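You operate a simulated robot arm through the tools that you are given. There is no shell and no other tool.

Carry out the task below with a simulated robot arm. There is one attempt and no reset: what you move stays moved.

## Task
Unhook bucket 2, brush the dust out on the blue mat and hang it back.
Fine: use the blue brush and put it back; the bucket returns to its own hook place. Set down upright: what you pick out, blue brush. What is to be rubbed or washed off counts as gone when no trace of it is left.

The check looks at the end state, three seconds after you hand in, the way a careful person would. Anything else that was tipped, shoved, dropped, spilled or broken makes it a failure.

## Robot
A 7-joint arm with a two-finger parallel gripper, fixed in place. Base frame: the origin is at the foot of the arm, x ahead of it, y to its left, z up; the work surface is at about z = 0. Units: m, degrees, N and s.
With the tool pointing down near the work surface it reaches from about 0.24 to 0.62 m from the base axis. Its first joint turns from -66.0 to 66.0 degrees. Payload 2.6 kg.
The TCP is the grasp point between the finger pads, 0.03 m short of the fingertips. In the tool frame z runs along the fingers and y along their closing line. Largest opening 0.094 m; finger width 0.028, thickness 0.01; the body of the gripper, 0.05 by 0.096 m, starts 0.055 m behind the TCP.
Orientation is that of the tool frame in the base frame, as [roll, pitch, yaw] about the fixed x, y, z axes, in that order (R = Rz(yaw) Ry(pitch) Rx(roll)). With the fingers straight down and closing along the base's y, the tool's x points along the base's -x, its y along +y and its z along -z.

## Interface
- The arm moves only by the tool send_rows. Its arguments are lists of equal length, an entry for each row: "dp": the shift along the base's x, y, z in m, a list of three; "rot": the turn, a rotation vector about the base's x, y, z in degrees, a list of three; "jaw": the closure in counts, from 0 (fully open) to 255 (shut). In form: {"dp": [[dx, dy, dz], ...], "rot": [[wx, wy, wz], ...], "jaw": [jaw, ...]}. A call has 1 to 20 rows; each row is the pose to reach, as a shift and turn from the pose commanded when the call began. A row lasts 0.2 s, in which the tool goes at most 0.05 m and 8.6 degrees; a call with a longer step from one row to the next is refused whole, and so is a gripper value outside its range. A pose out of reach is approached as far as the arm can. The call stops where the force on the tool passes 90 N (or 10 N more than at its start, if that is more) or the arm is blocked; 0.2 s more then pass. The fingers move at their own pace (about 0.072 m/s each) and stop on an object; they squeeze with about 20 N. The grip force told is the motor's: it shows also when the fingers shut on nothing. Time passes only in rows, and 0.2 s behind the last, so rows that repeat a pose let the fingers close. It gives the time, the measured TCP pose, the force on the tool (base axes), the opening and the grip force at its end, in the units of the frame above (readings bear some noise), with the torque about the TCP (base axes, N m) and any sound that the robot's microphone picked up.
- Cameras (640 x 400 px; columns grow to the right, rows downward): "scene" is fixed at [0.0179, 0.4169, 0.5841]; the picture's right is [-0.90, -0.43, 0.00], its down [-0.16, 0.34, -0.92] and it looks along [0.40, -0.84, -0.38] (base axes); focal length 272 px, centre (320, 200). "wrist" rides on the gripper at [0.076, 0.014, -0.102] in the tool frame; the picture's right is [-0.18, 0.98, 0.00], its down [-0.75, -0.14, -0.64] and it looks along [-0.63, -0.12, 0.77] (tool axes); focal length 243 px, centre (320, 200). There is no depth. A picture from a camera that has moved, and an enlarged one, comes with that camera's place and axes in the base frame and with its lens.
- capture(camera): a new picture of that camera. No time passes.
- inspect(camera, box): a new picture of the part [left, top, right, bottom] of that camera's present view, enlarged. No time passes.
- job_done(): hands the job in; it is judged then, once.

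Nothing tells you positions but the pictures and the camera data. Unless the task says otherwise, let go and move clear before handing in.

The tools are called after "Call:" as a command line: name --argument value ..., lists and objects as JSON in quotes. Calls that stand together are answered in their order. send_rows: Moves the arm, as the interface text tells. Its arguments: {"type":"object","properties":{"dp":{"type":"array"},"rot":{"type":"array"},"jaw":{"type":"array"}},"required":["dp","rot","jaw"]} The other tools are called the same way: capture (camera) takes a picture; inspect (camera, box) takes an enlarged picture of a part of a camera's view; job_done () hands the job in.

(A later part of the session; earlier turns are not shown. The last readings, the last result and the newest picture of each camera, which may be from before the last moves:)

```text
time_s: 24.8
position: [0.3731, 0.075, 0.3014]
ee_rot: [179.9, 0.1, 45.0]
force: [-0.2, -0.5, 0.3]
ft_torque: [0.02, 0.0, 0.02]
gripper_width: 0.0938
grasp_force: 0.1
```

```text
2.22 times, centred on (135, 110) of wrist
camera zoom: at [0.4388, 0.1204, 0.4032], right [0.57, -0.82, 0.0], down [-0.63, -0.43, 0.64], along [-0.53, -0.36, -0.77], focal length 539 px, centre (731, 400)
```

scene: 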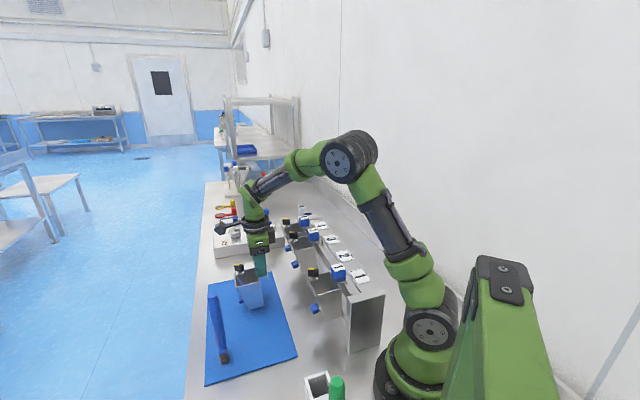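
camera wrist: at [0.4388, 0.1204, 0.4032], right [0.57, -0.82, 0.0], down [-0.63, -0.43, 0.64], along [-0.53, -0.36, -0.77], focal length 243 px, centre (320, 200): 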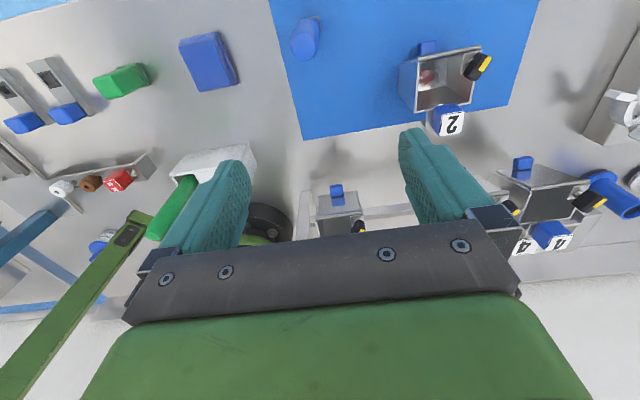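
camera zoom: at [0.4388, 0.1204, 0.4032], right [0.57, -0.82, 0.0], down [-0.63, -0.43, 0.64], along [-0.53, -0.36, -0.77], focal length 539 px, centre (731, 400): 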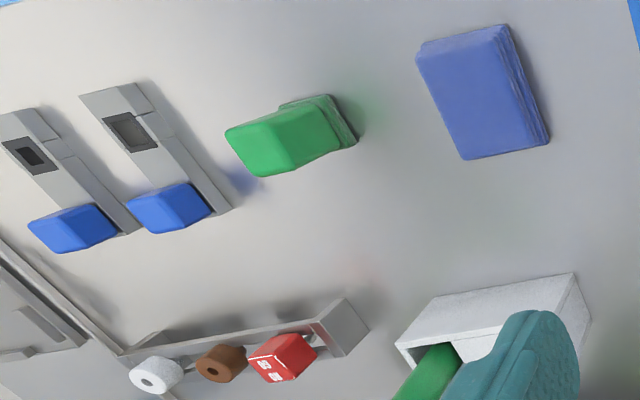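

The brush stands vertically at about (0.406, 0.114), top near z 0.19, with its bristle block aligned to the bench axes. I'll move over it and check alignment before descending.

Call:
send_rows --dp '[[0.015, 0.02, 0], [0.0307, 0.0389, 0], [0.0307, 0.0389, -0.02], [0.0307, 0.0389, -0.04], [0.0307, 0.0389, -0.055], [0.0307, 0.0389, -0.055]]' --rot '[[0, 0, 0], [0, 0, 0], [0, 0, 0], [0, 0, 0], [0, 0, 0], [0, 0, 0]]' --jaw '[0, 0, 0, 0, 0, 0]'

Call:
capture --camera "wrist"

Call:
inspect --camera "scene" --box '[150, 220, 310, 380]'

```text
time_s: 26.2
position: [0.4047, 0.1135, 0.2453]
ee_rot: [-180.0, 0.1, 45.0]
force: [0.0, -0.1, 0.7]
ft_torque: [-0.02, -0.01, 0.0]
gripper_width: 0.0939
grasp_force: 0.1
```

```text
taken
camera wrist: at [0.4695, 0.1594, 0.3476], right [0.57, -0.82, 0.0], down [-0.63, -0.43, 0.64], along [-0.53, -0.36, -0.77], focal length 243 px, centre (320, 200)
```

wrist: 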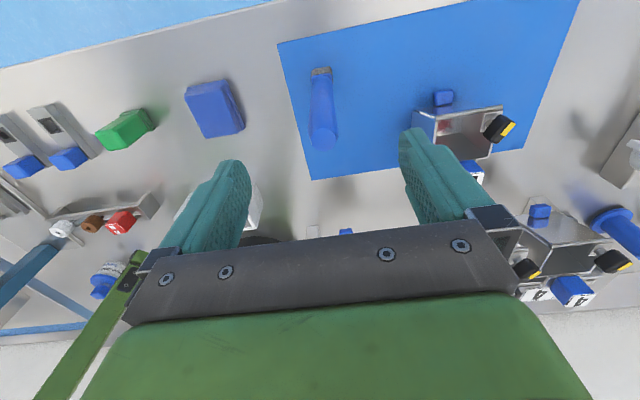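

```text
2.50 times, centred on (230, 300) of scene
camera zoom: at [0.0179, 0.4169, 0.5841], right [-0.9, -0.43, 0.0], down [-0.16, 0.34, -0.92], along [0.4, -0.84, -0.38], focal length 680 px, centre (545, -50)
```

zoom: 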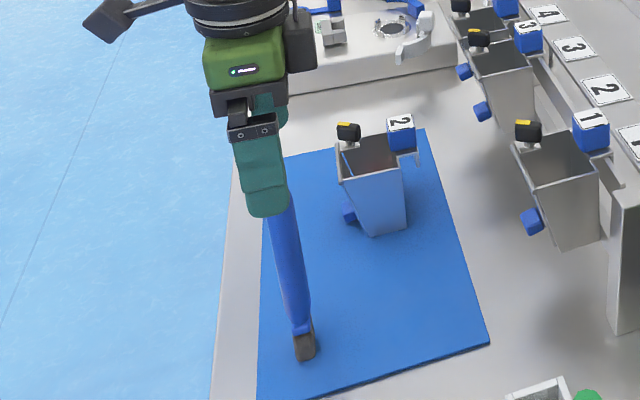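

Call:
inspect --camera "wrist" --box '[270, 50, 370, 170]'

```text
3.33 times, centred on (320, 110) of wrist
camera zoom: at [0.4695, 0.1594, 0.3476], right [0.57, -0.82, 0.0], down [-0.63, -0.43, 0.64], along [-0.53, -0.36, -0.77], focal length 809 px, centre (320, 500)
```

zoom: 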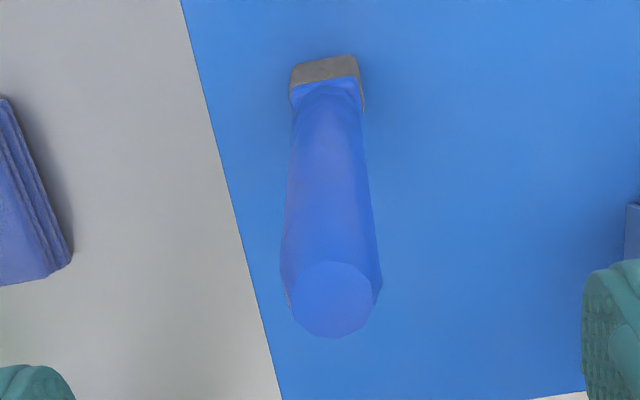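

The brush is centred between the fingers to within about 2 mm. I'll descend around the handle and close.

Call:
send_rows --dp '[[0.001, -0.0015, -0.02], [0.001, -0.0015, -0.04], [0.001, -0.0015, -0.06], [0.001, -0.0015, -0.078], [0.001, -0.0015, -0.084], [0.001, -0.0015, -0.084]]' --rot '[[0, 0, 0], [0, 0, 0], [0, 0, 0], [0, 0, 0], [0, 0, 0], [0, 0, 0]]' --jaw '[0, 0, 0, 0, 0, 0]'

Call:
capture --camera "wrist"

Call:
inspect --camera "scene" --box '[190, 240, 270, 380]'

```text
time_s: 27.6
position: [0.4063, 0.1122, 0.1606]
ee_rot: [-179.9, 0.0, 45.0]
force: [-0.1, 0.4, 0.2]
ft_torque: [0.0, 0.02, 0.01]
gripper_width: 0.0943
grasp_force: 0.1
```

```text
taken
camera wrist: at [0.4711, 0.1575, 0.263], right [0.56, -0.83, 0.0], down [-0.63, -0.43, 0.64], along [-0.53, -0.36, -0.77], focal length 243 px, centre (320, 200)
```

wrist: 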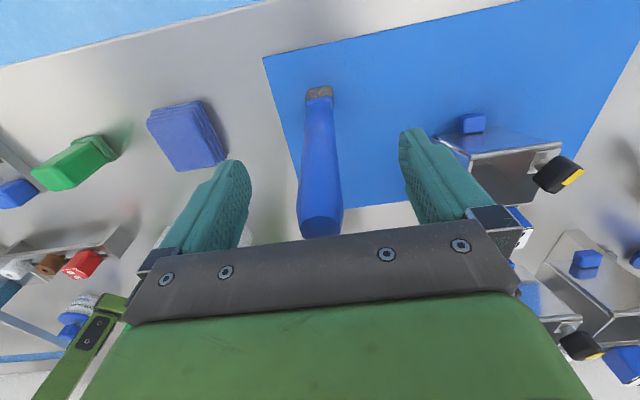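

```text
2.86 times, centred on (230, 310) of scene
camera zoom: at [0.0179, 0.4169, 0.5841], right [-0.9, -0.43, 0.0], down [-0.16, 0.34, -0.92], along [0.4, -0.84, -0.38], focal length 777 px, centre (577, -114)
```

zoom: 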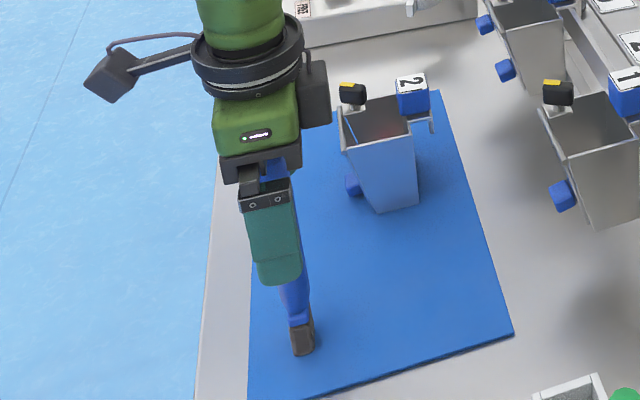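

Call:
send_rows --dp '[[0, 0, 0], [0, 0, 0], [0, 0, 0], [0, 0, 0], [0, 0, 0], [0, 0, 0], [0, 0, 0]]' --rot '[[0, 0, 0], [0, 0, 0], [0, 0, 0], [0, 0, 0], [0, 0, 0], [0, 0, 0], [0, 0, 0]]' --jaw '[80, 130, 160, 185, 205, 230, 255]'

Call:
capture --camera "wrist"

Call:
inspect --camera "scene" --box '[190, 240, 270, 380]'

```text
time_s: 29.2
position: [0.4064, 0.1142, 0.1615]
ee_rot: [180.0, 0.1, 45.0]
force: [0.1, -0.1, 0.8]
ft_torque: [-0.13, -0.1, -0.02]
gripper_width: 0.0222
grasp_force: 19.8
```

```text
taken
camera wrist: at [0.4711, 0.1576, 0.2632], right [0.57, -0.82, 0.0], down [-0.63, -0.43, 0.64], along [-0.53, -0.36, -0.77], focal length 243 px, centre (320, 200)
```

wrist: 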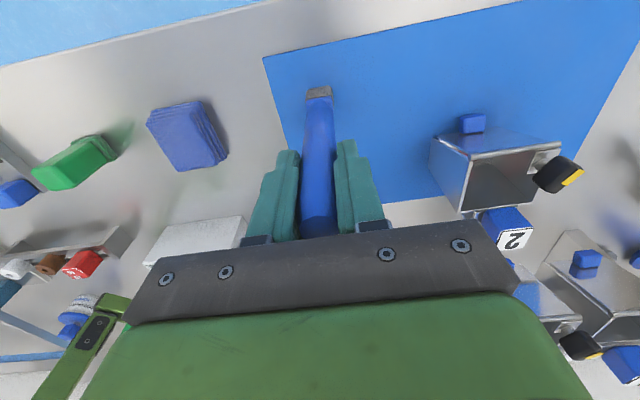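

```text
2.86 times, centred on (230, 310) of scene
camera zoom: at [0.0179, 0.4169, 0.5841], right [-0.9, -0.43, 0.0], down [-0.16, 0.34, -0.92], along [0.4, -0.84, -0.38], focal length 777 px, centre (577, -114)
```

zoom: 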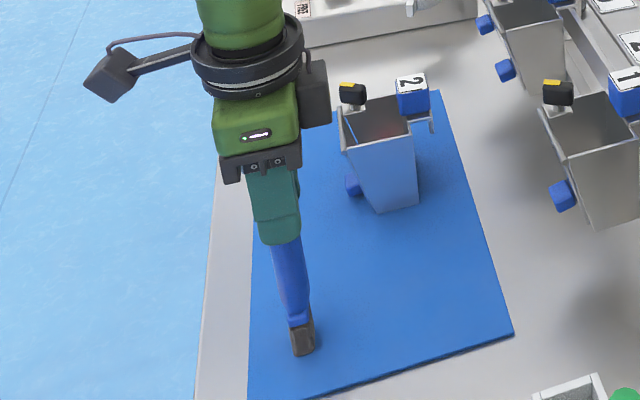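

The brush is held at a 22 mm handle width. I'll lift it straight up, move beside the bucket, and look into the bucket from above.

Call:
send_rows --dp '[[0, 0, 0.01], [0, 0, 0.03], [0, 0, 0.06], [0, 0, 0.09], [0, 0, 0.12], [0, 0, 0.15], [-0.003, -0.025, 0.15], [-0.006, -0.05, 0.15], [-0.009, -0.075, 0.15], [-0.012, -0.1, 0.15], [-0.015, -0.12, 0.15], [-0.017, -0.1325, 0.15], [-0.017, -0.1325, 0.15]]' --rot '[[0, 0, 0], [0, 0, 0], [0, 0, 0], [0, 0, 0], [0, 0, 0], [0, 0, 0], [0, 0, 0], [0, 0, 0], [0, 0, 0], [0, 0, 0], [0, 0, 0], [0, 0, 0], [0, 0, 0]]' --jaw '[255, 255, 255, 255, 255, 255, 255, 255, 255, 255, 255, 255, 255]'

Call:
capture --camera "wrist"

Call:
inspect --camera "wrist" --box '[300, 0, 460, 100]'

Call:
capture --camera "scene"

```text
time_s: 32.0
position: [0.3895, -0.019, 0.3113]
ee_rot: [180.0, 0.0, 45.0]
force: [0.4, -0.7, -1.7]
ft_torque: [0.0, -0.02, -0.04]
gripper_width: 0.0219
grasp_force: 20.0
```

```text
taken
camera wrist: at [0.4535, 0.0246, 0.4136], right [0.57, -0.82, 0.0], down [-0.63, -0.43, 0.64], along [-0.53, -0.36, -0.77], focal length 243 px, centre (320, 200)
```

wrist: 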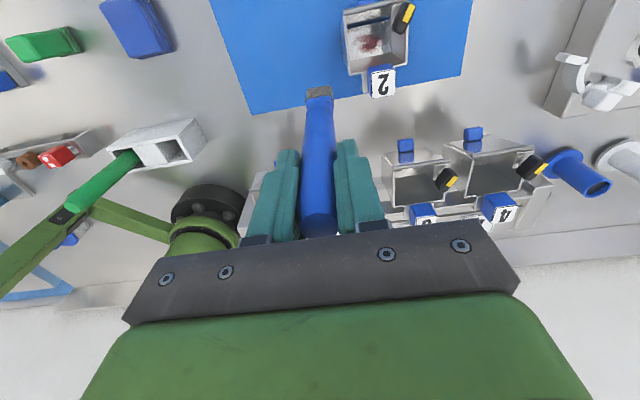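

```text
4.00 times, centred on (380, 50) of wrist
camera zoom: at [0.4535, 0.0246, 0.4136], right [0.57, -0.82, 0.0], down [-0.63, -0.43, 0.64], along [-0.53, -0.36, -0.77], focal length 970 px, centre (80, 800)
```

zoom: 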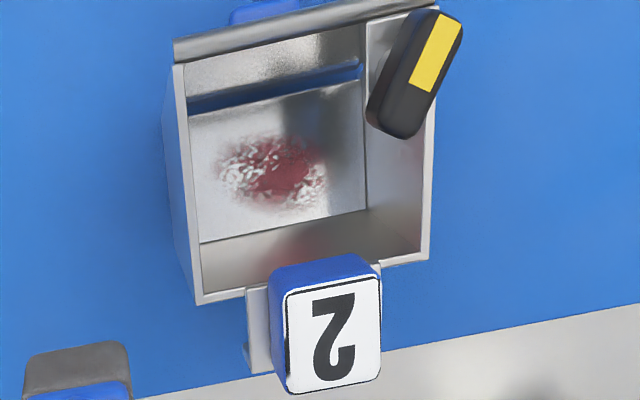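

```text
taken
```

scene: 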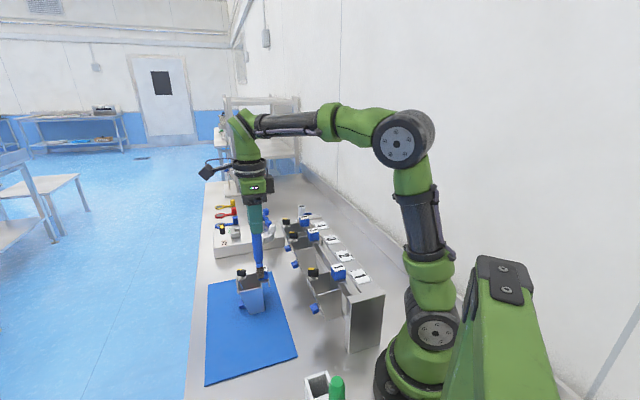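

The dust patch spans roughly u ±20 mm and n ±12 mm on the floor, where u is along the rack direction and n points out from it. Cube 2 slightly overhangs the opening. Turning the brush 90° lets its wider bristle side reach further back, so I'll do that and then move above the bucket.

Call:
send_rows --dp '[[0, 0, 0], [0, 0, 0], [0, 0, 0], [0, 0, 0], [0, 0, 0], [0, 0, 0], [0, 0, 0], [0, 0, 0], [0, 0, 0], [0, 0, 0], [0, 0, 0], [0, 0, 0]]' --rot '[[0, 0, 8.2], [0, 0, 16.4], [0, 0, 24.6], [0, 0, 32.8], [0, 0, 41], [0, 0, 49.2], [0, 0, 57.4], [0, 0, 65.6], [0, 0, 73.8], [0, 0, 82], [0, 0, 90], [0, 0, 90]]' --jaw '[255, 255, 255, 255, 255, 255, 255, 255, 255, 255, 255, 255]'

Call:
send_rows --dp '[[0.02, -0.01, 0], [0.04, -0.025, 0], [0.0625, -0.0366, 0], [0.0625, -0.0366, 0]]' --rot '[[0, 0, 0], [0, 0, 0], [0, 0, 0], [0, 0, 0]]' --jaw '[255, 255, 255, 255]'

Call:
capture --camera "wrist"

Call:
inspect --camera "wrist" --box '[240, 0, 400, 120]'

Call:
inspect --camera "scene" --box '[200, 180, 320, 330]'

```text
time_s: 34.6
position: [0.3884, -0.0193, 0.3113]
ee_rot: [-179.9, 0.0, 135.1]
force: [-0.8, 0.1, -0.3]
ft_torque: [0.0, -0.01, -0.02]
gripper_width: 0.0221
grasp_force: 20.3
```

```text
time_s: 35.6
position: [0.4513, -0.0559, 0.3106]
ee_rot: [179.9, 0.1, 135.1]
force: [0.0, 0.6, -1.1]
ft_torque: [-0.01, -0.02, 0.01]
gripper_width: 0.0223
grasp_force: 20.7
```

```text
taken
camera wrist: at [0.4089, 0.0081, 0.4136], right [0.82, 0.57, 0.0], down [0.43, -0.63, 0.64], along [0.36, -0.53, -0.77], focal length 243 px, centre (320, 200)
```

wrist: 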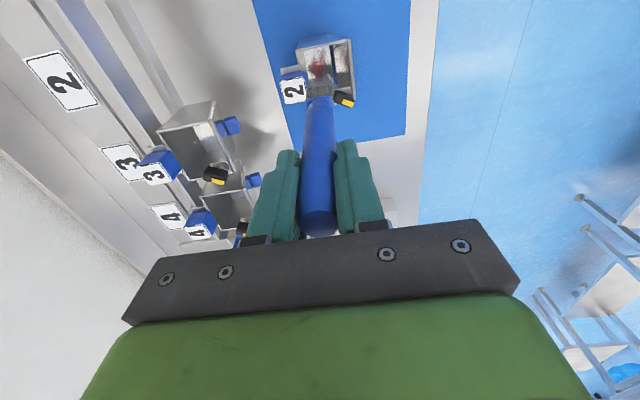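

```text
3.33 times, centred on (320, 60) of wrist
camera zoom: at [0.4089, 0.0081, 0.4136], right [0.82, 0.57, 0.0], down [0.43, -0.63, 0.64], along [0.36, -0.53, -0.77], focal length 809 px, centre (320, 667)
```

zoom: 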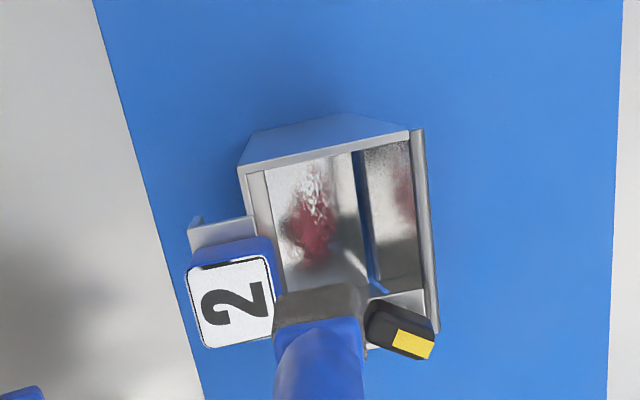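

```text
2.67 times, centred on (260, 255) of scene
camera zoom: at [0.018, 0.4169, 0.5841], right [-0.9, -0.43, 0.0], down [-0.16, 0.34, -0.92], along [0.4, -0.84, -0.38], focal length 725 px, centre (480, 53)
```

zoom: 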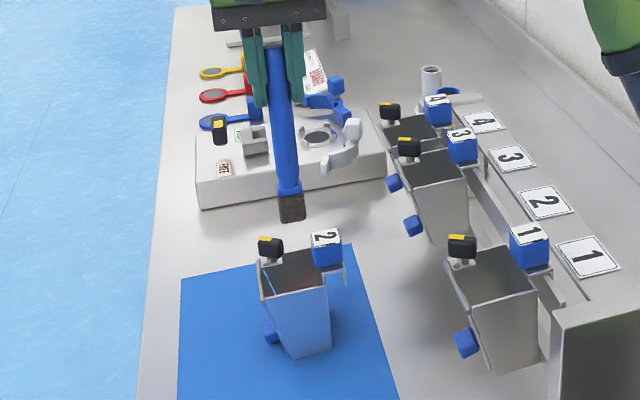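

The handle fits between the cube (n≈0.265) and the black knob (n≈0.294) at n≈0.28. I'll lower the brush into the bucket in stages.

Call:
send_rows --dp '[[0, 0, -0.02], [0, 0, -0.04], [0, 0, -0.06], [0, 0, -0.075], [0, 0, -0.075]]' --rot '[[0, 0, 0], [0, 0, 0], [0, 0, 0], [0, 0, 0], [0, 0, 0]]' --jaw '[255, 255, 255, 255, 255]'

Call:
capture --camera "wrist"

Call:
inspect --camera "wrist" --box '[240, 20, 400, 140]'

Call:
inspect --camera "scene" --box '[210, 220, 310, 330]'

```text
time_s: 36.8
position: [0.4522, -0.056, 0.2356]
ee_rot: [-180.0, 0.0, 134.9]
force: [1.2, -0.2, -0.8]
ft_torque: [0.05, -0.01, -0.02]
gripper_width: 0.0222
grasp_force: 20.2
```

```text
taken
camera wrist: at [0.4085, 0.0088, 0.3387], right [0.82, 0.57, 0.0], down [0.43, -0.63, 0.64], along [0.36, -0.53, -0.77], focal length 243 px, centre (320, 200)
```

wrist: 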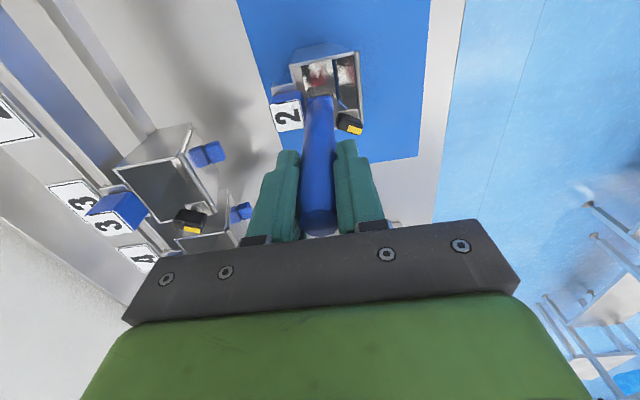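

```text
3.33 times, centred on (320, 80) of wrist
camera zoom: at [0.4085, 0.0088, 0.3387], right [0.82, 0.57, 0.0], down [0.43, -0.63, 0.64], along [0.36, -0.53, -0.77], focal length 809 px, centre (320, 600)
```

zoom: 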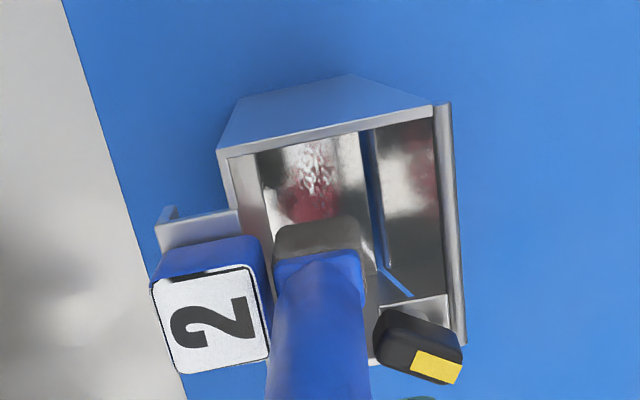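

```text
3.64 times, centred on (260, 275) of scene
camera zoom: at [0.0179, 0.4169, 0.5841], right [-0.9, -0.43, 0.0], down [-0.16, 0.34, -0.92], along [0.4, -0.84, -0.38], focal length 989 px, centre (538, -73)
```

zoom: 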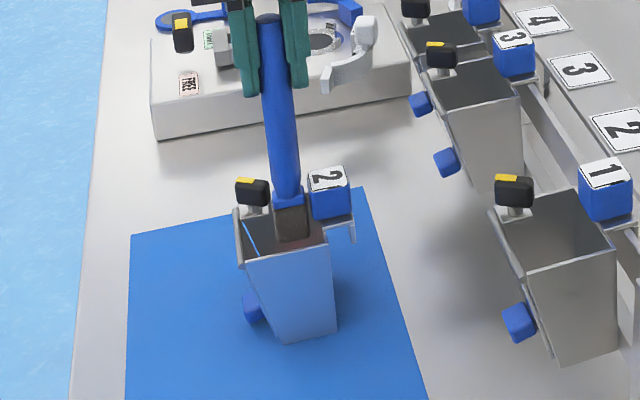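

Call:
send_rows --dp '[[0, 0, -0.015], [0, 0, -0.03], [0, 0, -0.045], [0, 0, -0.045]]' --rot '[[0, 0, 0], [0, 0, 0], [0, 0, 0], [0, 0, 0]]' --jaw '[255, 255, 255, 255]'

Call:
inspect --camera "wrist" --box '[240, 40, 400, 160]'

Call:
inspect --camera "scene" --box '[210, 220, 310, 330]'

```text
time_s: 37.8
position: [0.4517, -0.0567, 0.1907]
ee_rot: [-180.0, 0.0, 135.0]
force: [0.4, -0.5, -0.5]
ft_torque: [0.02, 0.0, 0.01]
gripper_width: 0.0222
grasp_force: 20.1
```

```text
3.33 times, centred on (320, 100) of wrist
camera zoom: at [0.4082, 0.0087, 0.293], right [0.82, 0.57, 0.0], down [0.43, -0.63, 0.64], along [0.36, -0.53, -0.77], focal length 809 px, centre (320, 533)
```

zoom: 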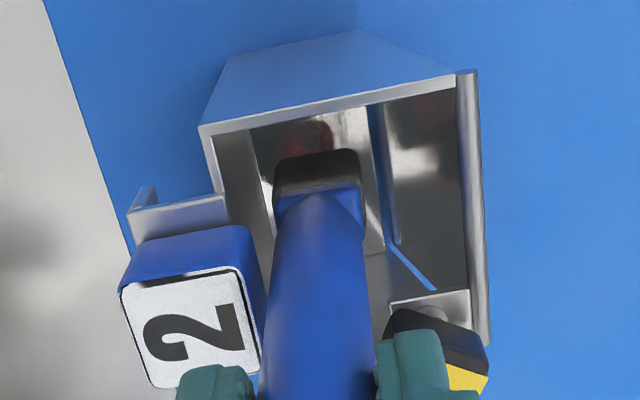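

```text
3.64 times, centred on (260, 275) of scene
camera zoom: at [0.0179, 0.4169, 0.5841], right [-0.9, -0.43, 0.0], down [-0.16, 0.34, -0.92], along [0.4, -0.84, -0.38], focal length 989 px, centre (538, -73)
```

zoom: 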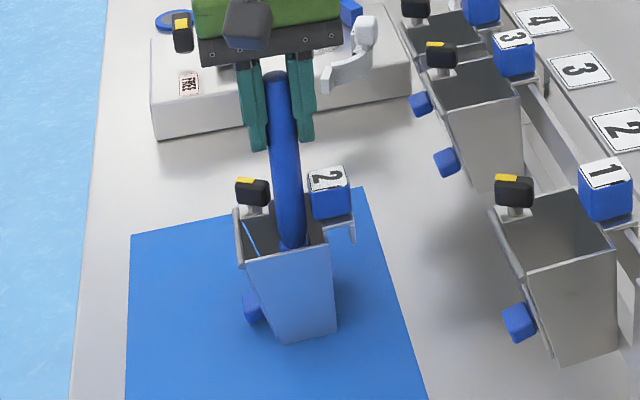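

Call:
send_rows --dp '[[0, 0, -0.01], [0, 0, -0.018], [0, 0, -0.018]]' --rot '[[0, 0, 0], [0, 0, 0], [0, 0, 0]]' --jaw '[255, 255, 255]'

Call:
send_rows --dp '[[0, 0, -0.002], [0, 0, -0.003], [0, 0, -0.003]]' --rot '[[0, 0, 0], [0, 0, 0], [0, 0, 0]]' --jaw '[255, 255, 255]'

```text
time_s: 38.6
position: [0.4532, -0.0551, 0.1735]
ee_rot: [179.8, 0.2, 135.1]
force: [4.0, 3.1, 16.9]
ft_torque: [0.21, -0.44, 0.01]
gripper_width: 0.0224
grasp_force: 20.4
```

```text
time_s: 39.4
position: [0.4529, -0.0557, 0.1708]
ee_rot: [179.9, 0.0, 135.0]
force: [3.7, 4.5, 18.1]
ft_torque: [0.58, -0.51, 0.02]
gripper_width: 0.0224
grasp_force: 20.3
```

Contact came early at about TCP z 0.173, with a sideways push toward the front. I'll back off a little and look before rubbing.

Call:
send_rows --dp '[[0, 0, 0.002], [0, 0, 0.003]]' --rot '[[0, 0, 0], [0, 0, 0]]' --jaw '[255, 255]'

Call:
inspect --camera "wrist" --box '[240, 40, 400, 160]'

Call:
inspect --camera "scene" --box '[210, 220, 310, 330]'

```text
time_s: 40.0
position: [0.4517, -0.0578, 0.1716]
ee_rot: [-179.6, -0.3, 135.0]
force: [-0.4, 0.6, 0.0]
ft_torque: [0.05, -0.12, -0.01]
gripper_width: 0.022
grasp_force: 19.3
```

```text
3.33 times, centred on (320, 100) of wrist
camera zoom: at [0.4081, 0.0077, 0.2737], right [0.83, 0.56, -0.01], down [0.44, -0.63, 0.64], along [0.36, -0.53, -0.77], focal length 809 px, centre (320, 533)
```

zoom: 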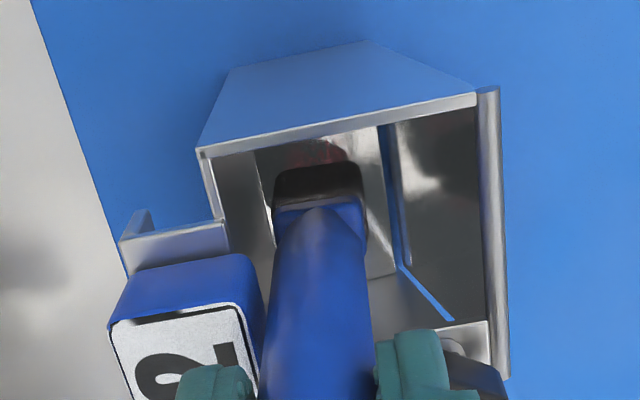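

```text
3.64 times, centred on (260, 275) of scene
camera zoom: at [0.0179, 0.4169, 0.5841], right [-0.9, -0.43, 0.0], down [-0.16, 0.34, -0.92], along [0.4, -0.84, -0.38], focal length 989 px, centre (538, -73)
```

zoom: 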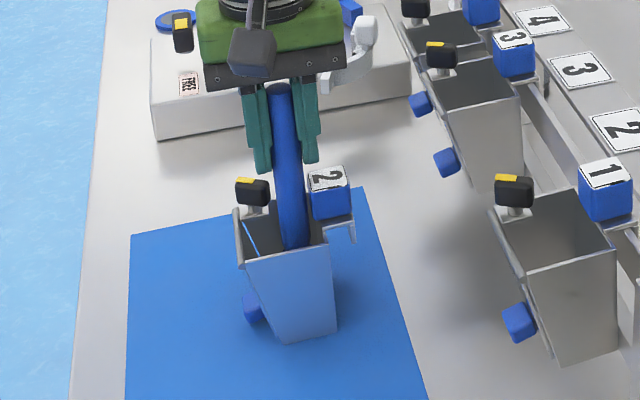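

Call:
send_rows --dp '[[0, 0, -0.001], [0, 0, -0.0015]]' --rot '[[0, 0, 0], [0, 0, 0]]' --jaw '[255, 255]'

```text
time_s: 40.6
position: [0.4522, -0.0568, 0.1716]
ee_rot: [180.0, 0.1, 135.1]
force: [-0.5, 0.1, -1.1]
ft_torque: [-0.03, 0.02, 0.02]
gripper_width: 0.0219
grasp_force: 20.6
```

Call:
send_rows --dp '[[0, 0, -0.0005], [0, 0, -0.001]]' --rot '[[0, 0, 0], [0, 0, 0]]' --jaw '[255, 255]'

```text
time_s: 41.2
position: [0.4527, -0.0565, 0.1725]
ee_rot: [-179.9, 0.1, 135.1]
force: [0.8, 0.5, 2.0]
ft_torque: [-0.08, 0.08, 0.04]
gripper_width: 0.0221
grasp_force: 20.1
```

Light contact (about 3 N) is made. I'll start rubbing back and forth along the bucket's width.

Call:
send_rows --dp '[[-0.0025, 0.0025, 0], [-0.005, 0.005, 0], [-0.0075, 0.0075, 0], [-0.009, 0.009, 0], [-0.0065, 0.0065, 0], [-0.004, 0.004, 0], [-0.0015, 0.0015, 0], [0.001, -0.001, 0], [0.0035, -0.0035, 0], [0.006, -0.006, 0], [0.0085, -0.0085, 0], [0.006, -0.006, 0], [0.0035, -0.0035, 0], [0.001, -0.001, 0], [0, 0, 0]]' --rot '[[0, 0, 0], [0, 0, 0], [0, 0, 0], [0, 0, 0], [0, 0, 0], [0, 0, 0], [0, 0, 0], [0, 0, 0], [0, 0, 0], [0, 0, 0], [0, 0, 0], [0, 0, 0], [0, 0, 0], [0, 0, 0], [0, 0, 0]]' --jaw '[255, 255, 255, 255, 255, 255, 255, 255, 255, 255, 255, 255, 255, 255, 255]'

Call:
inspect --camera "wrist" --box '[240, 40, 400, 160]'

Call:
inspect --camera "scene" --box '[210, 220, 310, 330]'

```text
time_s: 44.4
position: [0.4511, -0.0558, 0.1708]
ee_rot: [-179.9, 0.1, 135.0]
force: [-0.1, -0.3, 0.7]
ft_torque: [0.01, 0.02, -0.04]
gripper_width: 0.0221
grasp_force: 19.9
```

```text
3.33 times, centred on (320, 100) of wrist
camera zoom: at [0.4082, 0.0091, 0.2729], right [0.82, 0.57, 0.0], down [0.43, -0.63, 0.64], along [0.36, -0.53, -0.77], focal length 809 px, centre (320, 533)
```

zoom: 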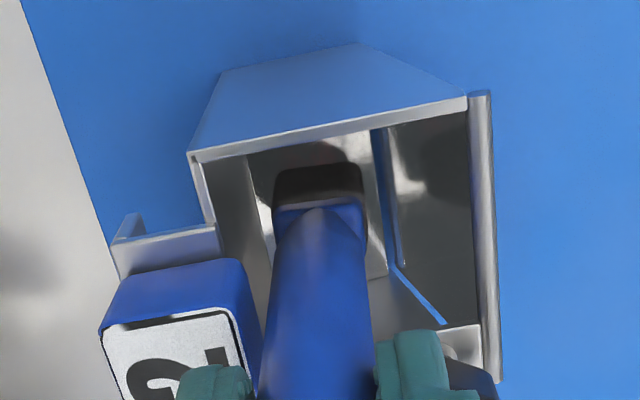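

```text
3.64 times, centred on (260, 275) of scene
camera zoom: at [0.0179, 0.4169, 0.5841], right [-0.9, -0.43, 0.0], down [-0.16, 0.34, -0.92], along [0.4, -0.84, -0.38], focal length 989 px, centre (538, -73)
```

zoom: 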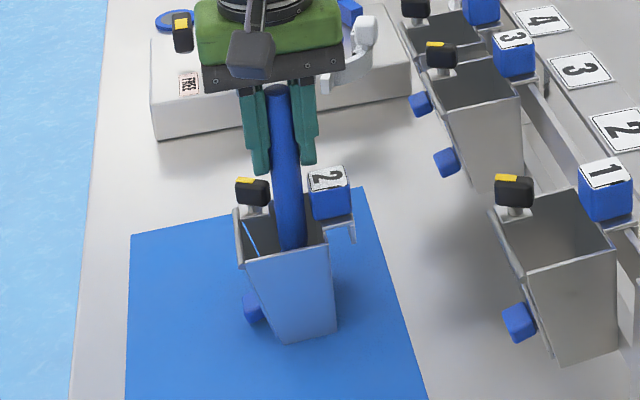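

The red that was visible behind the bristles is fading. I'll do a second set of strokes shifted slightly backward and forward.

Call:
send_rows --dp '[[-0.0018, -0.0018, -0.0003], [-0.0048, 0.0012, -0.0003], [-0.0078, 0.0042, -0.0003], [-0.0108, 0.0072, -0.0003], [-0.0078, 0.0042, -0.0003], [-0.0048, 0.0012, -0.0003], [-0.0018, -0.0018, -0.0003], [0.0012, -0.0048, -0.0003], [0.0042, -0.0078, -0.0003], [0.0072, -0.0108, -0.0003], [0.0042, -0.0078, -0.0003], [0.0012, -0.0048, -0.0003], [-0.0018, -0.0018, -0.0003]]' --rot '[[0, 0, 0], [0, 0, 0], [0, 0, 0], [0, 0, 0], [0, 0, 0], [0, 0, 0], [0, 0, 0], [0, 0, 0], [0, 0, 0], [0, 0, 0], [0, 0, 0], [0, 0, 0], [0, 0, 0]]' --jaw '[255, 255, 255, 255, 255, 255, 255, 255, 255, 255, 255, 255, 255]'

Call:
send_rows --dp '[[0.0018, 0.0018, 0], [0.0036, 0.0036, 0], [0.0006, 0.0066, 0], [-0.0024, 0.0096, 0], [-0.0049, 0.0121, 0], [-0.0024, 0.0096, 0], [0.0006, 0.0066, 0], [0.0036, 0.0036, 0], [0.0066, 0.0006, 0], [0.0091, -0.0019, 0], [0.0066, 0.0006, 0], [0.0036, 0.0036, 0], [0.0018, 0.0018, 0]]' --rot '[[0, 0, 0], [0, 0, 0], [0, 0, 0], [0, 0, 0], [0, 0, 0], [0, 0, 0], [0, 0, 0], [0, 0, 0], [0, 0, 0], [0, 0, 0], [0, 0, 0], [0, 0, 0], [0, 0, 0]]' --jaw '[255, 255, 255, 255, 255, 255, 255, 255, 255, 255, 255, 255, 255]'

Call:
inspect --camera "wrist" --box '[240, 40, 400, 160]'

```text
time_s: 47.2
position: [0.4492, -0.0575, 0.1692]
ee_rot: [-179.9, 0.0, 135.1]
force: [1.1, 0.6, 0.8]
ft_torque: [0.08, -0.15, 0.03]
gripper_width: 0.022
grasp_force: 19.8
```

```text
time_s: 50.0
position: [0.4532, -0.055, 0.1701]
ee_rot: [-180.0, -0.1, 135.0]
force: [0.0, 0.6, 0.1]
ft_torque: [-0.04, 0.01, 0.02]
gripper_width: 0.0218
grasp_force: 20.2
```

```text
3.33 times, centred on (320, 100) of wrist
camera zoom: at [0.4089, 0.009, 0.2728], right [0.82, 0.57, 0.0], down [0.43, -0.63, 0.64], along [0.36, -0.53, -0.77], focal length 809 px, centre (320, 533)
```

zoom: 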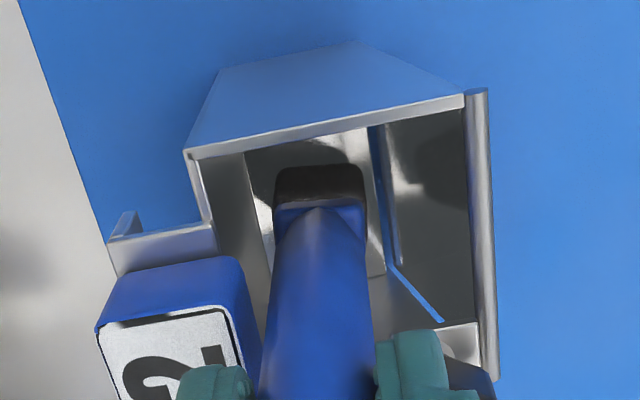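

I'll lift the brush out and check the floor for leftover dust.

Call:
send_rows --dp '[[0, 0, 0.01], [0, 0, 0.03], [0, 0, 0.06], [0, 0, 0.09], [0, 0, 0.12], [0, 0, 0.14], [0.02, 0.02, 0.14], [0.035, 0.035, 0.14], [0.035, 0.035, 0.14]]' --rot '[[0, 0, 0], [0, 0, 0], [0, 0, 0], [0, 0, 0], [0, 0, 0], [0, 0, 0], [0, 0, 0], [0, 0, 0], [0, 0, 0]]' --jaw '[255, 255, 255, 255, 255, 255, 255, 255, 255]'

Call:
capture --camera "wrist"

Call:
inspect --camera "wrist" --box '[210, 0, 370, 120]'

Call:
inspect --camera "scene" --box '[200, 180, 320, 330]'

```text
time_s: 52.0
position: [0.4877, -0.0199, 0.3096]
ee_rot: [-180.0, -0.1, 135.0]
force: [-0.3, 0.6, -1.1]
ft_torque: [-0.02, 0.02, 0.02]
gripper_width: 0.022
grasp_force: 20.2
```

```text
taken
camera wrist: at [0.4442, 0.0443, 0.4126], right [0.82, 0.57, 0.0], down [0.43, -0.63, 0.64], along [0.36, -0.53, -0.77], focal length 243 px, centre (320, 200)
```

wrist: 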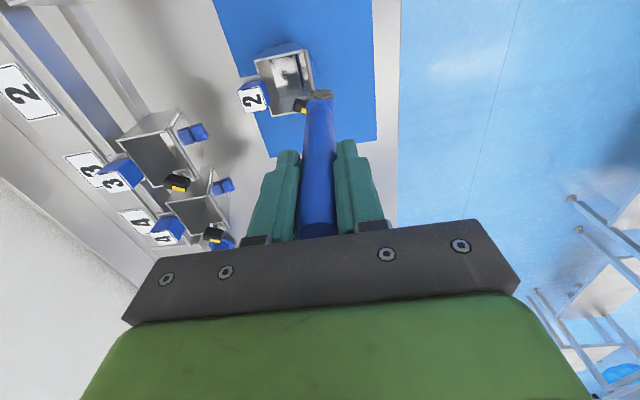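

```text
3.33 times, centred on (290, 60) of wrist
camera zoom: at [0.4442, 0.0443, 0.4126], right [0.82, 0.57, 0.0], down [0.43, -0.63, 0.64], along [0.36, -0.53, -0.77], focal length 809 px, centre (420, 667)
```

zoom: 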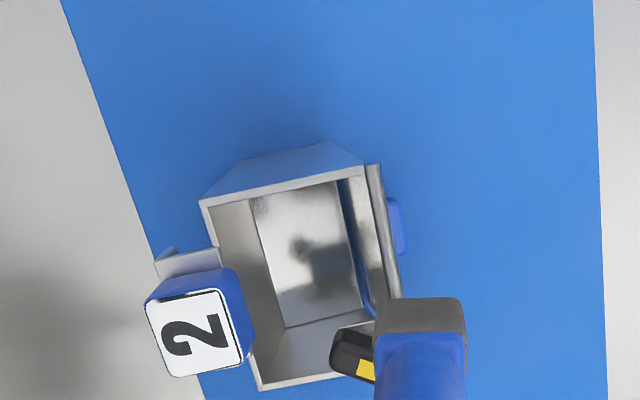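

```text
2.67 times, centred on (260, 255) of scene
camera zoom: at [0.0179, 0.4169, 0.5841], right [-0.9, -0.43, 0.0], down [-0.16, 0.34, -0.92], along [0.4, -0.84, -0.38], focal length 725 px, centre (480, 53)
```

zoom: 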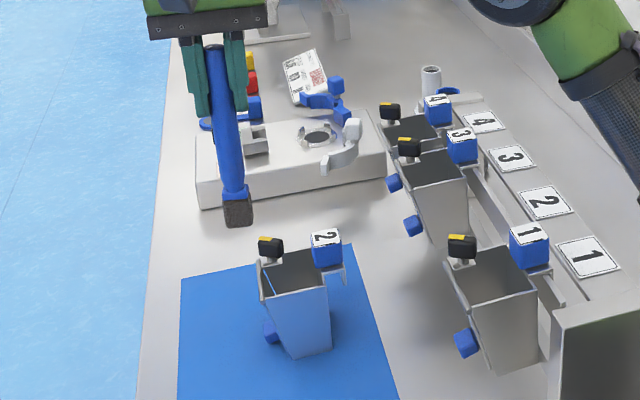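

Call:
inspect --camera "wrist" --box '[255, 40, 315, 100]'

```text
6.67 times, centred on (285, 70) of wrist
camera zoom: at [0.4442, 0.0443, 0.4126], right [0.82, 0.57, 0.0], down [0.43, -0.63, 0.64], along [0.36, -0.53, -0.77], focal length 1618 px, centre (553, 1067)
```

zoom: 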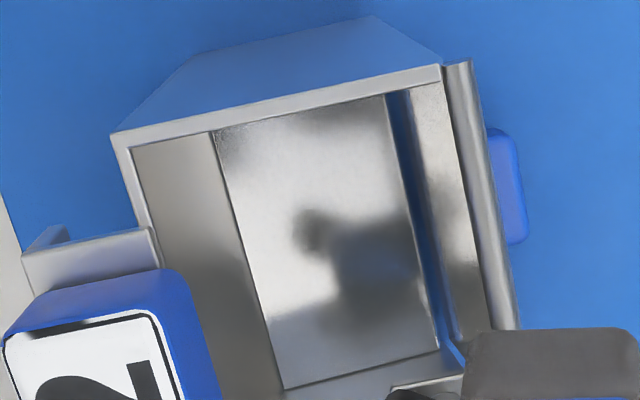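

The floor looks clean; the dark shape is a reflection. I'll go back to the earlier viewpoint with the original brush orientation to double-check from another side.

Call:
send_rows --dp '[[-0.02, 0.002, 0], [-0.04, 0.002, 0], [-0.06, 0.002, 0], [-0.08, 0.002, 0], [-0.0975, 0.0016, 0], [-0.0975, 0.0016, 0], [-0.0975, 0.0016, 0], [-0.0975, 0.0016, 0], [-0.0975, 0.0016, 0], [-0.0975, 0.0016, 0], [-0.0975, 0.0016, 0], [-0.0975, 0.0016, 0]]' --rot '[[0, 0, -8.2], [0, 0, -16.4], [0, 0, -24.6], [0, 0, -32.8], [0, 0, -41], [0, 0, -49.2], [0, 0, -57.4], [0, 0, -65.6], [0, 0, -73.8], [0, 0, -82], [0, 0, -90], [0, 0, -90]]' --jaw '[255, 255, 255, 255, 255, 255, 255, 255, 255, 255, 255, 255]'

Call:
capture --camera "wrist"

Call:
inspect --camera "wrist" --box '[330, 0, 430, 100]'

Call:
inspect --camera "wrist" --box '[280, 70, 360, 250]'

```text
time_s: 54.6
position: [0.3901, -0.0197, 0.3115]
ee_rot: [-180.0, 0.0, 44.9]
force: [0.0, 0.0, -1.5]
ft_torque: [0.01, 0.02, 0.01]
gripper_width: 0.0219
grasp_force: 19.4
```

```text
taken
camera wrist: at [0.4541, 0.0252, 0.4125], right [0.56, -0.83, 0.0], down [-0.63, -0.43, 0.64], along [-0.53, -0.36, -0.77], focal length 243 px, centre (320, 200)
```

wrist: 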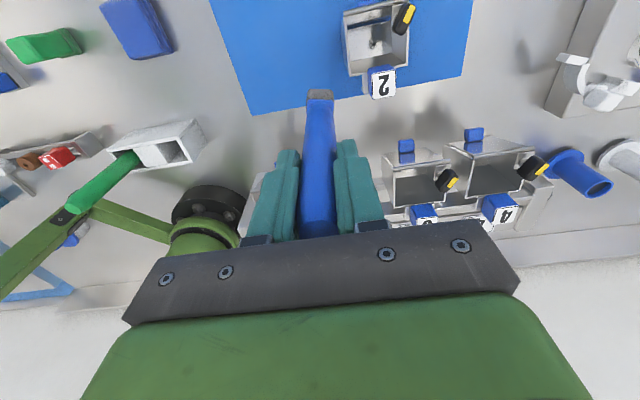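

```text
4.00 times, centred on (380, 50) of wrist
camera zoom: at [0.4541, 0.0252, 0.4125], right [0.56, -0.83, 0.0], down [-0.63, -0.43, 0.64], along [-0.53, -0.36, -0.77], focal length 970 px, centre (80, 800)
```

zoom: 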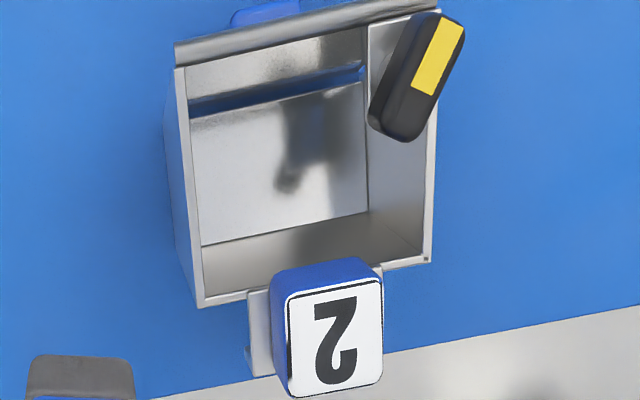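

```text
2.22 times, centred on (320, 160) of wrist
camera zoom: at [0.4541, 0.0252, 0.4125], right [0.56, -0.83, 0.0], down [-0.63, -0.43, 0.64], along [-0.53, -0.36, -0.77], focal length 539 px, centre (320, 289)
```

zoom: 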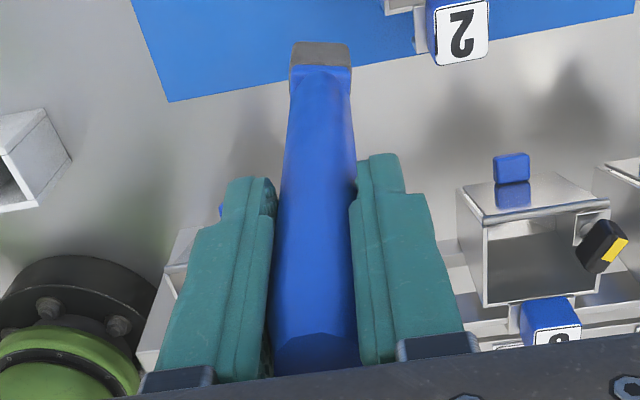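

The bucket floor is clean from this side too. Now I'll carry the brush back over its original spot and lower it most of the way.

Call:
send_rows --dp '[[0.003, 0.025, 0], [0.006, 0.05, 0], [0.009, 0.075, 0], [0.012, 0.1, 0], [0.015, 0.12, 0], [0.017, 0.1325, 0], [0.017, 0.1325, -0.03], [0.017, 0.1325, -0.06], [0.017, 0.1325, -0.09], [0.017, 0.1325, -0.115], [0.017, 0.1325, -0.135], [0.017, 0.1325, -0.135]]' --rot '[[0, 0, 0], [0, 0, 0], [0, 0, 0], [0, 0, 0], [0, 0, 0], [0, 0, 0], [0, 0, 0], [0, 0, 0], [0, 0, 0], [0, 0, 0], [0, 0, 0], [0, 0, 0]]' --jaw '[255, 255, 255, 255, 255, 255, 255, 255, 255, 255, 255, 255]'

Call:
inspect --camera "scene" --box '[190, 240, 270, 380]'

Call:
capture --camera "wrist"

```text
time_s: 57.2
position: [0.4068, 0.1109, 0.1746]
ee_rot: [179.9, 0.0, 45.0]
force: [0.1, 0.1, -0.5]
ft_torque: [-0.02, -0.01, -0.02]
gripper_width: 0.0217
grasp_force: 20.0
```

```text
2.86 times, centred on (230, 310) of scene
camera zoom: at [0.0179, 0.4169, 0.5841], right [-0.9, -0.43, 0.0], down [-0.16, 0.34, -0.92], along [0.4, -0.84, -0.38], focal length 777 px, centre (577, -114)
```

zoom: 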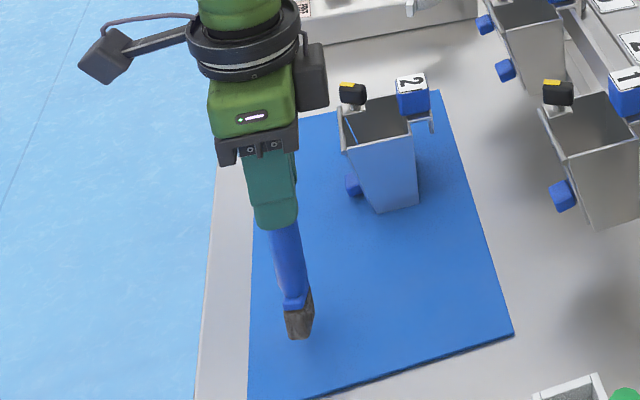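

```text
taken
camera wrist: at [0.4713, 0.1577, 0.2776], right [0.56, -0.83, 0.0], down [-0.63, -0.43, 0.64], along [-0.53, -0.36, -0.77], focal length 243 px, centre (320, 200)
```

wrist: 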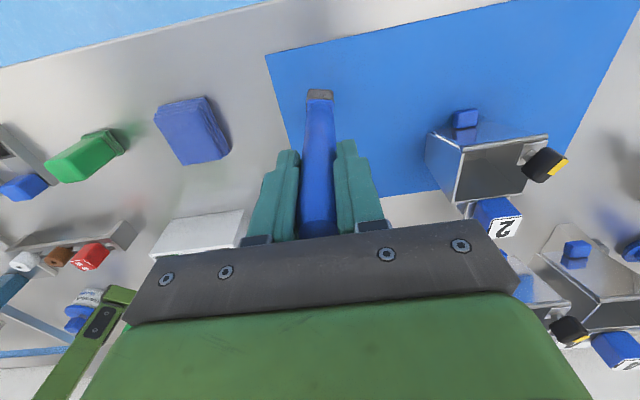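

Call:
inspect --camera "scene" --box '[190, 280, 270, 380]'

Call:
inspect --camera "wrist" --box '[270, 70, 370, 250]'

```text
4.00 times, centred on (230, 330) of scene
camera zoom: at [0.0179, 0.4169, 0.5841], right [-0.9, -0.43, 0.0], down [-0.16, 0.34, -0.92], along [0.4, -0.84, -0.38], focal length 1088 px, centre (680, -320)
```

zoom: 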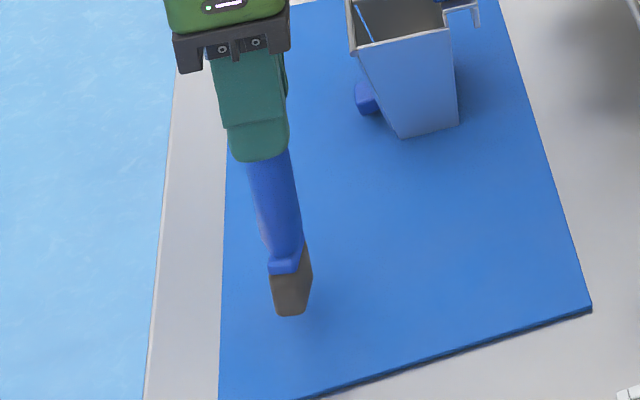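

```text
2.22 times, centred on (320, 160) of wrist
camera zoom: at [0.4713, 0.1577, 0.2776], right [0.56, -0.83, 0.0], down [-0.63, -0.43, 0.64], along [-0.53, -0.36, -0.77], focal length 539 px, centre (320, 289)
```

zoom: 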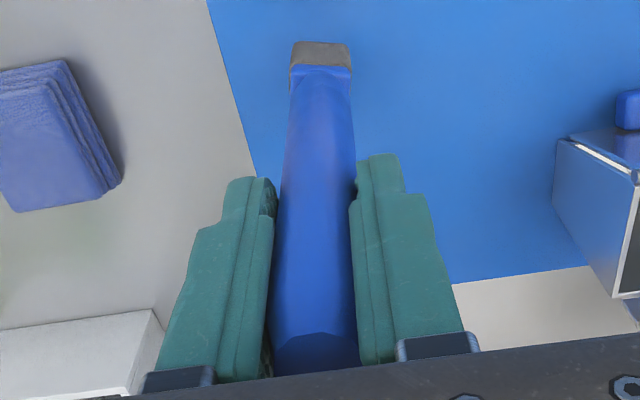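

The brush twisted about 10° about its own axis in the grip. I'll turn the tool by +10° to restore its original orientation before lowering it.

Call:
send_rows --dp '[[0, 0, 0], [0, 0, 0], [0, 0, 0]]' --rot '[[0, 0, 5], [0, 0, 10], [0, 0, 10]]' --jaw '[255, 255, 255]'

Call:
inspect --camera "scene" --box '[190, 280, 270, 380]'

Call:
inspect --camera "wrist" --box '[270, 70, 370, 250]'

```text
time_s: 58.0
position: [0.4063, 0.1125, 0.1756]
ee_rot: [-179.9, -0.1, 55.0]
force: [-0.7, -0.3, -0.4]
ft_torque: [-0.04, -0.01, 0.01]
gripper_width: 0.0215
grasp_force: 20.5
```

```text
4.00 times, centred on (230, 330) of scene
camera zoom: at [0.0179, 0.4169, 0.5841], right [-0.9, -0.43, 0.0], down [-0.16, 0.34, -0.92], along [0.4, -0.84, -0.38], focal length 1088 px, centre (680, -320)
```

zoom: 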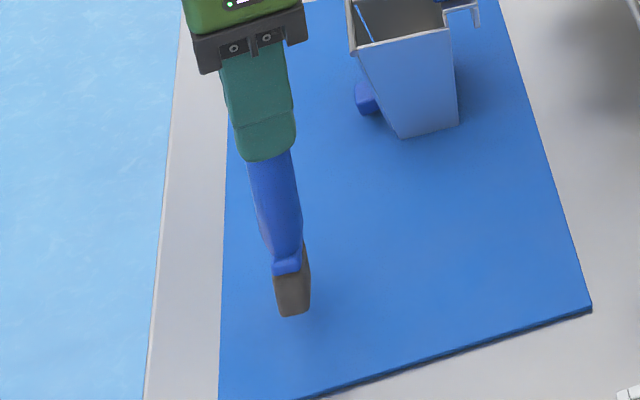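

```text
2.22 times, centred on (320, 160) of wrist
camera zoom: at [0.4623, 0.1682, 0.2775], right [0.7, -0.71, 0.0], down [-0.55, -0.54, 0.64], along [-0.46, -0.45, -0.77], focal length 539 px, centre (320, 289)
```

zoom: 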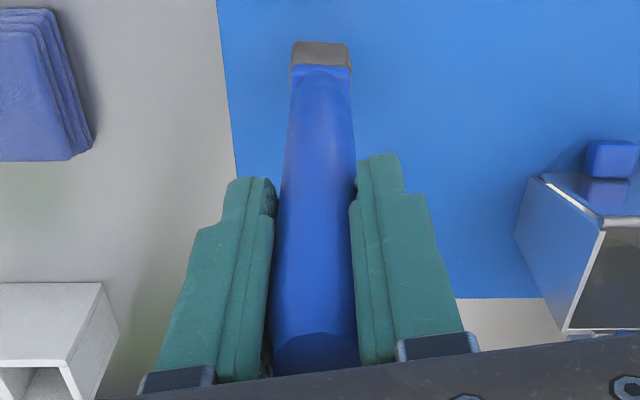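

The orientation matches the original again. I'll lower to just above the mat, then feel for contact.

Call:
send_rows --dp '[[0, 0, -0.008], [0, 0, -0.013], [0, 0, -0.013]]' --rot '[[0, 0, 0], [0, 0, 0], [0, 0, 0]]' --jaw '[255, 255, 255]'

Call:
send_rows --dp '[[0, 0, -0.001], [0, 0, -0.001]]' --rot '[[0, 0, 0], [0, 0, 0]]' --jaw '[255, 255]'

Call:
send_rows --dp '[[0, 0, -0.001], [0, 0, -0.001]]' --rot '[[0, 0, 0], [0, 0, 0]]' --jaw '[255, 255]'

```text
time_s: 58.8
position: [0.4065, 0.1138, 0.1629]
ee_rot: [180.0, 0.0, 55.0]
force: [1.1, 0.5, -0.3]
ft_torque: [0.01, -0.01, -0.01]
gripper_width: 0.0214
grasp_force: 20.0
```

```text
time_s: 59.4
position: [0.4075, 0.1139, 0.1614]
ee_rot: [-180.0, 0.0, 54.9]
force: [0.0, 0.3, -0.7]
ft_torque: [0.01, 0.0, 0.0]
gripper_width: 0.0216
grasp_force: 20.1
```

```text
time_s: 60.0
position: [0.4066, 0.1128, 0.1605]
ee_rot: [179.9, 0.1, 55.0]
force: [-0.3, -1.2, -0.7]
ft_torque: [-0.04, 0.02, 0.0]
gripper_width: 0.0215
grasp_force: 20.5
```

Call:
send_rows --dp '[[0, 0, -0.0015], [0, 0, -0.0015]]' --rot '[[0, 0, 0], [0, 0, 0]]' --jaw '[255, 255]'

Call:
send_rows --dp '[[0, 0, -0.001], [0, 0, -0.001]]' --rot '[[0, 0, 0], [0, 0, 0]]' --jaw '[255, 255]'

Call:
inspect --camera "scene" --box '[190, 280, 270, 380]'

```text
time_s: 60.6
position: [0.4068, 0.113, 0.1592]
ee_rot: [-180.0, 0.0, 54.9]
force: [0.5, 0.0, -0.1]
ft_torque: [-0.01, -0.01, 0.01]
gripper_width: 0.0216
grasp_force: 19.7
```

```text
time_s: 61.2
position: [0.4063, 0.1128, 0.1585]
ee_rot: [-180.0, -0.1, 55.0]
force: [-1.3, -0.5, 8.0]
ft_torque: [-0.08, 0.22, -0.01]
gripper_width: 0.0217
grasp_force: 20.2
```

```text
4.00 times, centred on (230, 330) of scene
camera zoom: at [0.0179, 0.4169, 0.5841], right [-0.9, -0.43, 0.0], down [-0.16, 0.34, -0.92], along [0.4, -0.84, -0.38], focal length 1088 px, centre (680, -320)
```

zoom: 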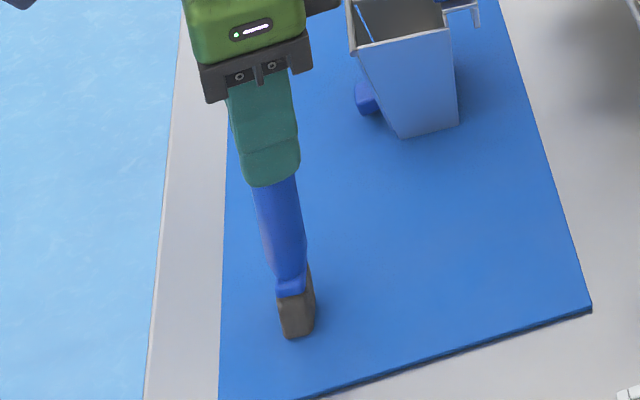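

Call:
send_rows --dp '[[0, 0, 0.0004], [0, 0, 0.0005]]' --rot '[[0, 0, 0], [0, 0, 0]]' --jaw '[255, 255]'

```text
time_s: 61.8
position: [0.406, 0.1134, 0.1584]
ee_rot: [-180.0, 0.0, 54.9]
force: [0.4, 0.7, 4.8]
ft_torque: [0.19, 0.0, 0.05]
gripper_width: 0.0218
grasp_force: 20.0
```

Call:
send_rows --dp '[[0, 0, 0.0003], [0, 0, 0.0003]]' --rot '[[0, 0, 0], [0, 0, 0]]' --jaw '[255, 255]'

```text
time_s: 62.4
position: [0.4058, 0.1129, 0.1583]
ee_rot: [-180.0, 0.1, 55.1]
force: [1.3, 0.8, 1.9]
ft_torque: [0.15, -0.16, -0.01]
gripper_width: 0.0217
grasp_force: 20.4
```

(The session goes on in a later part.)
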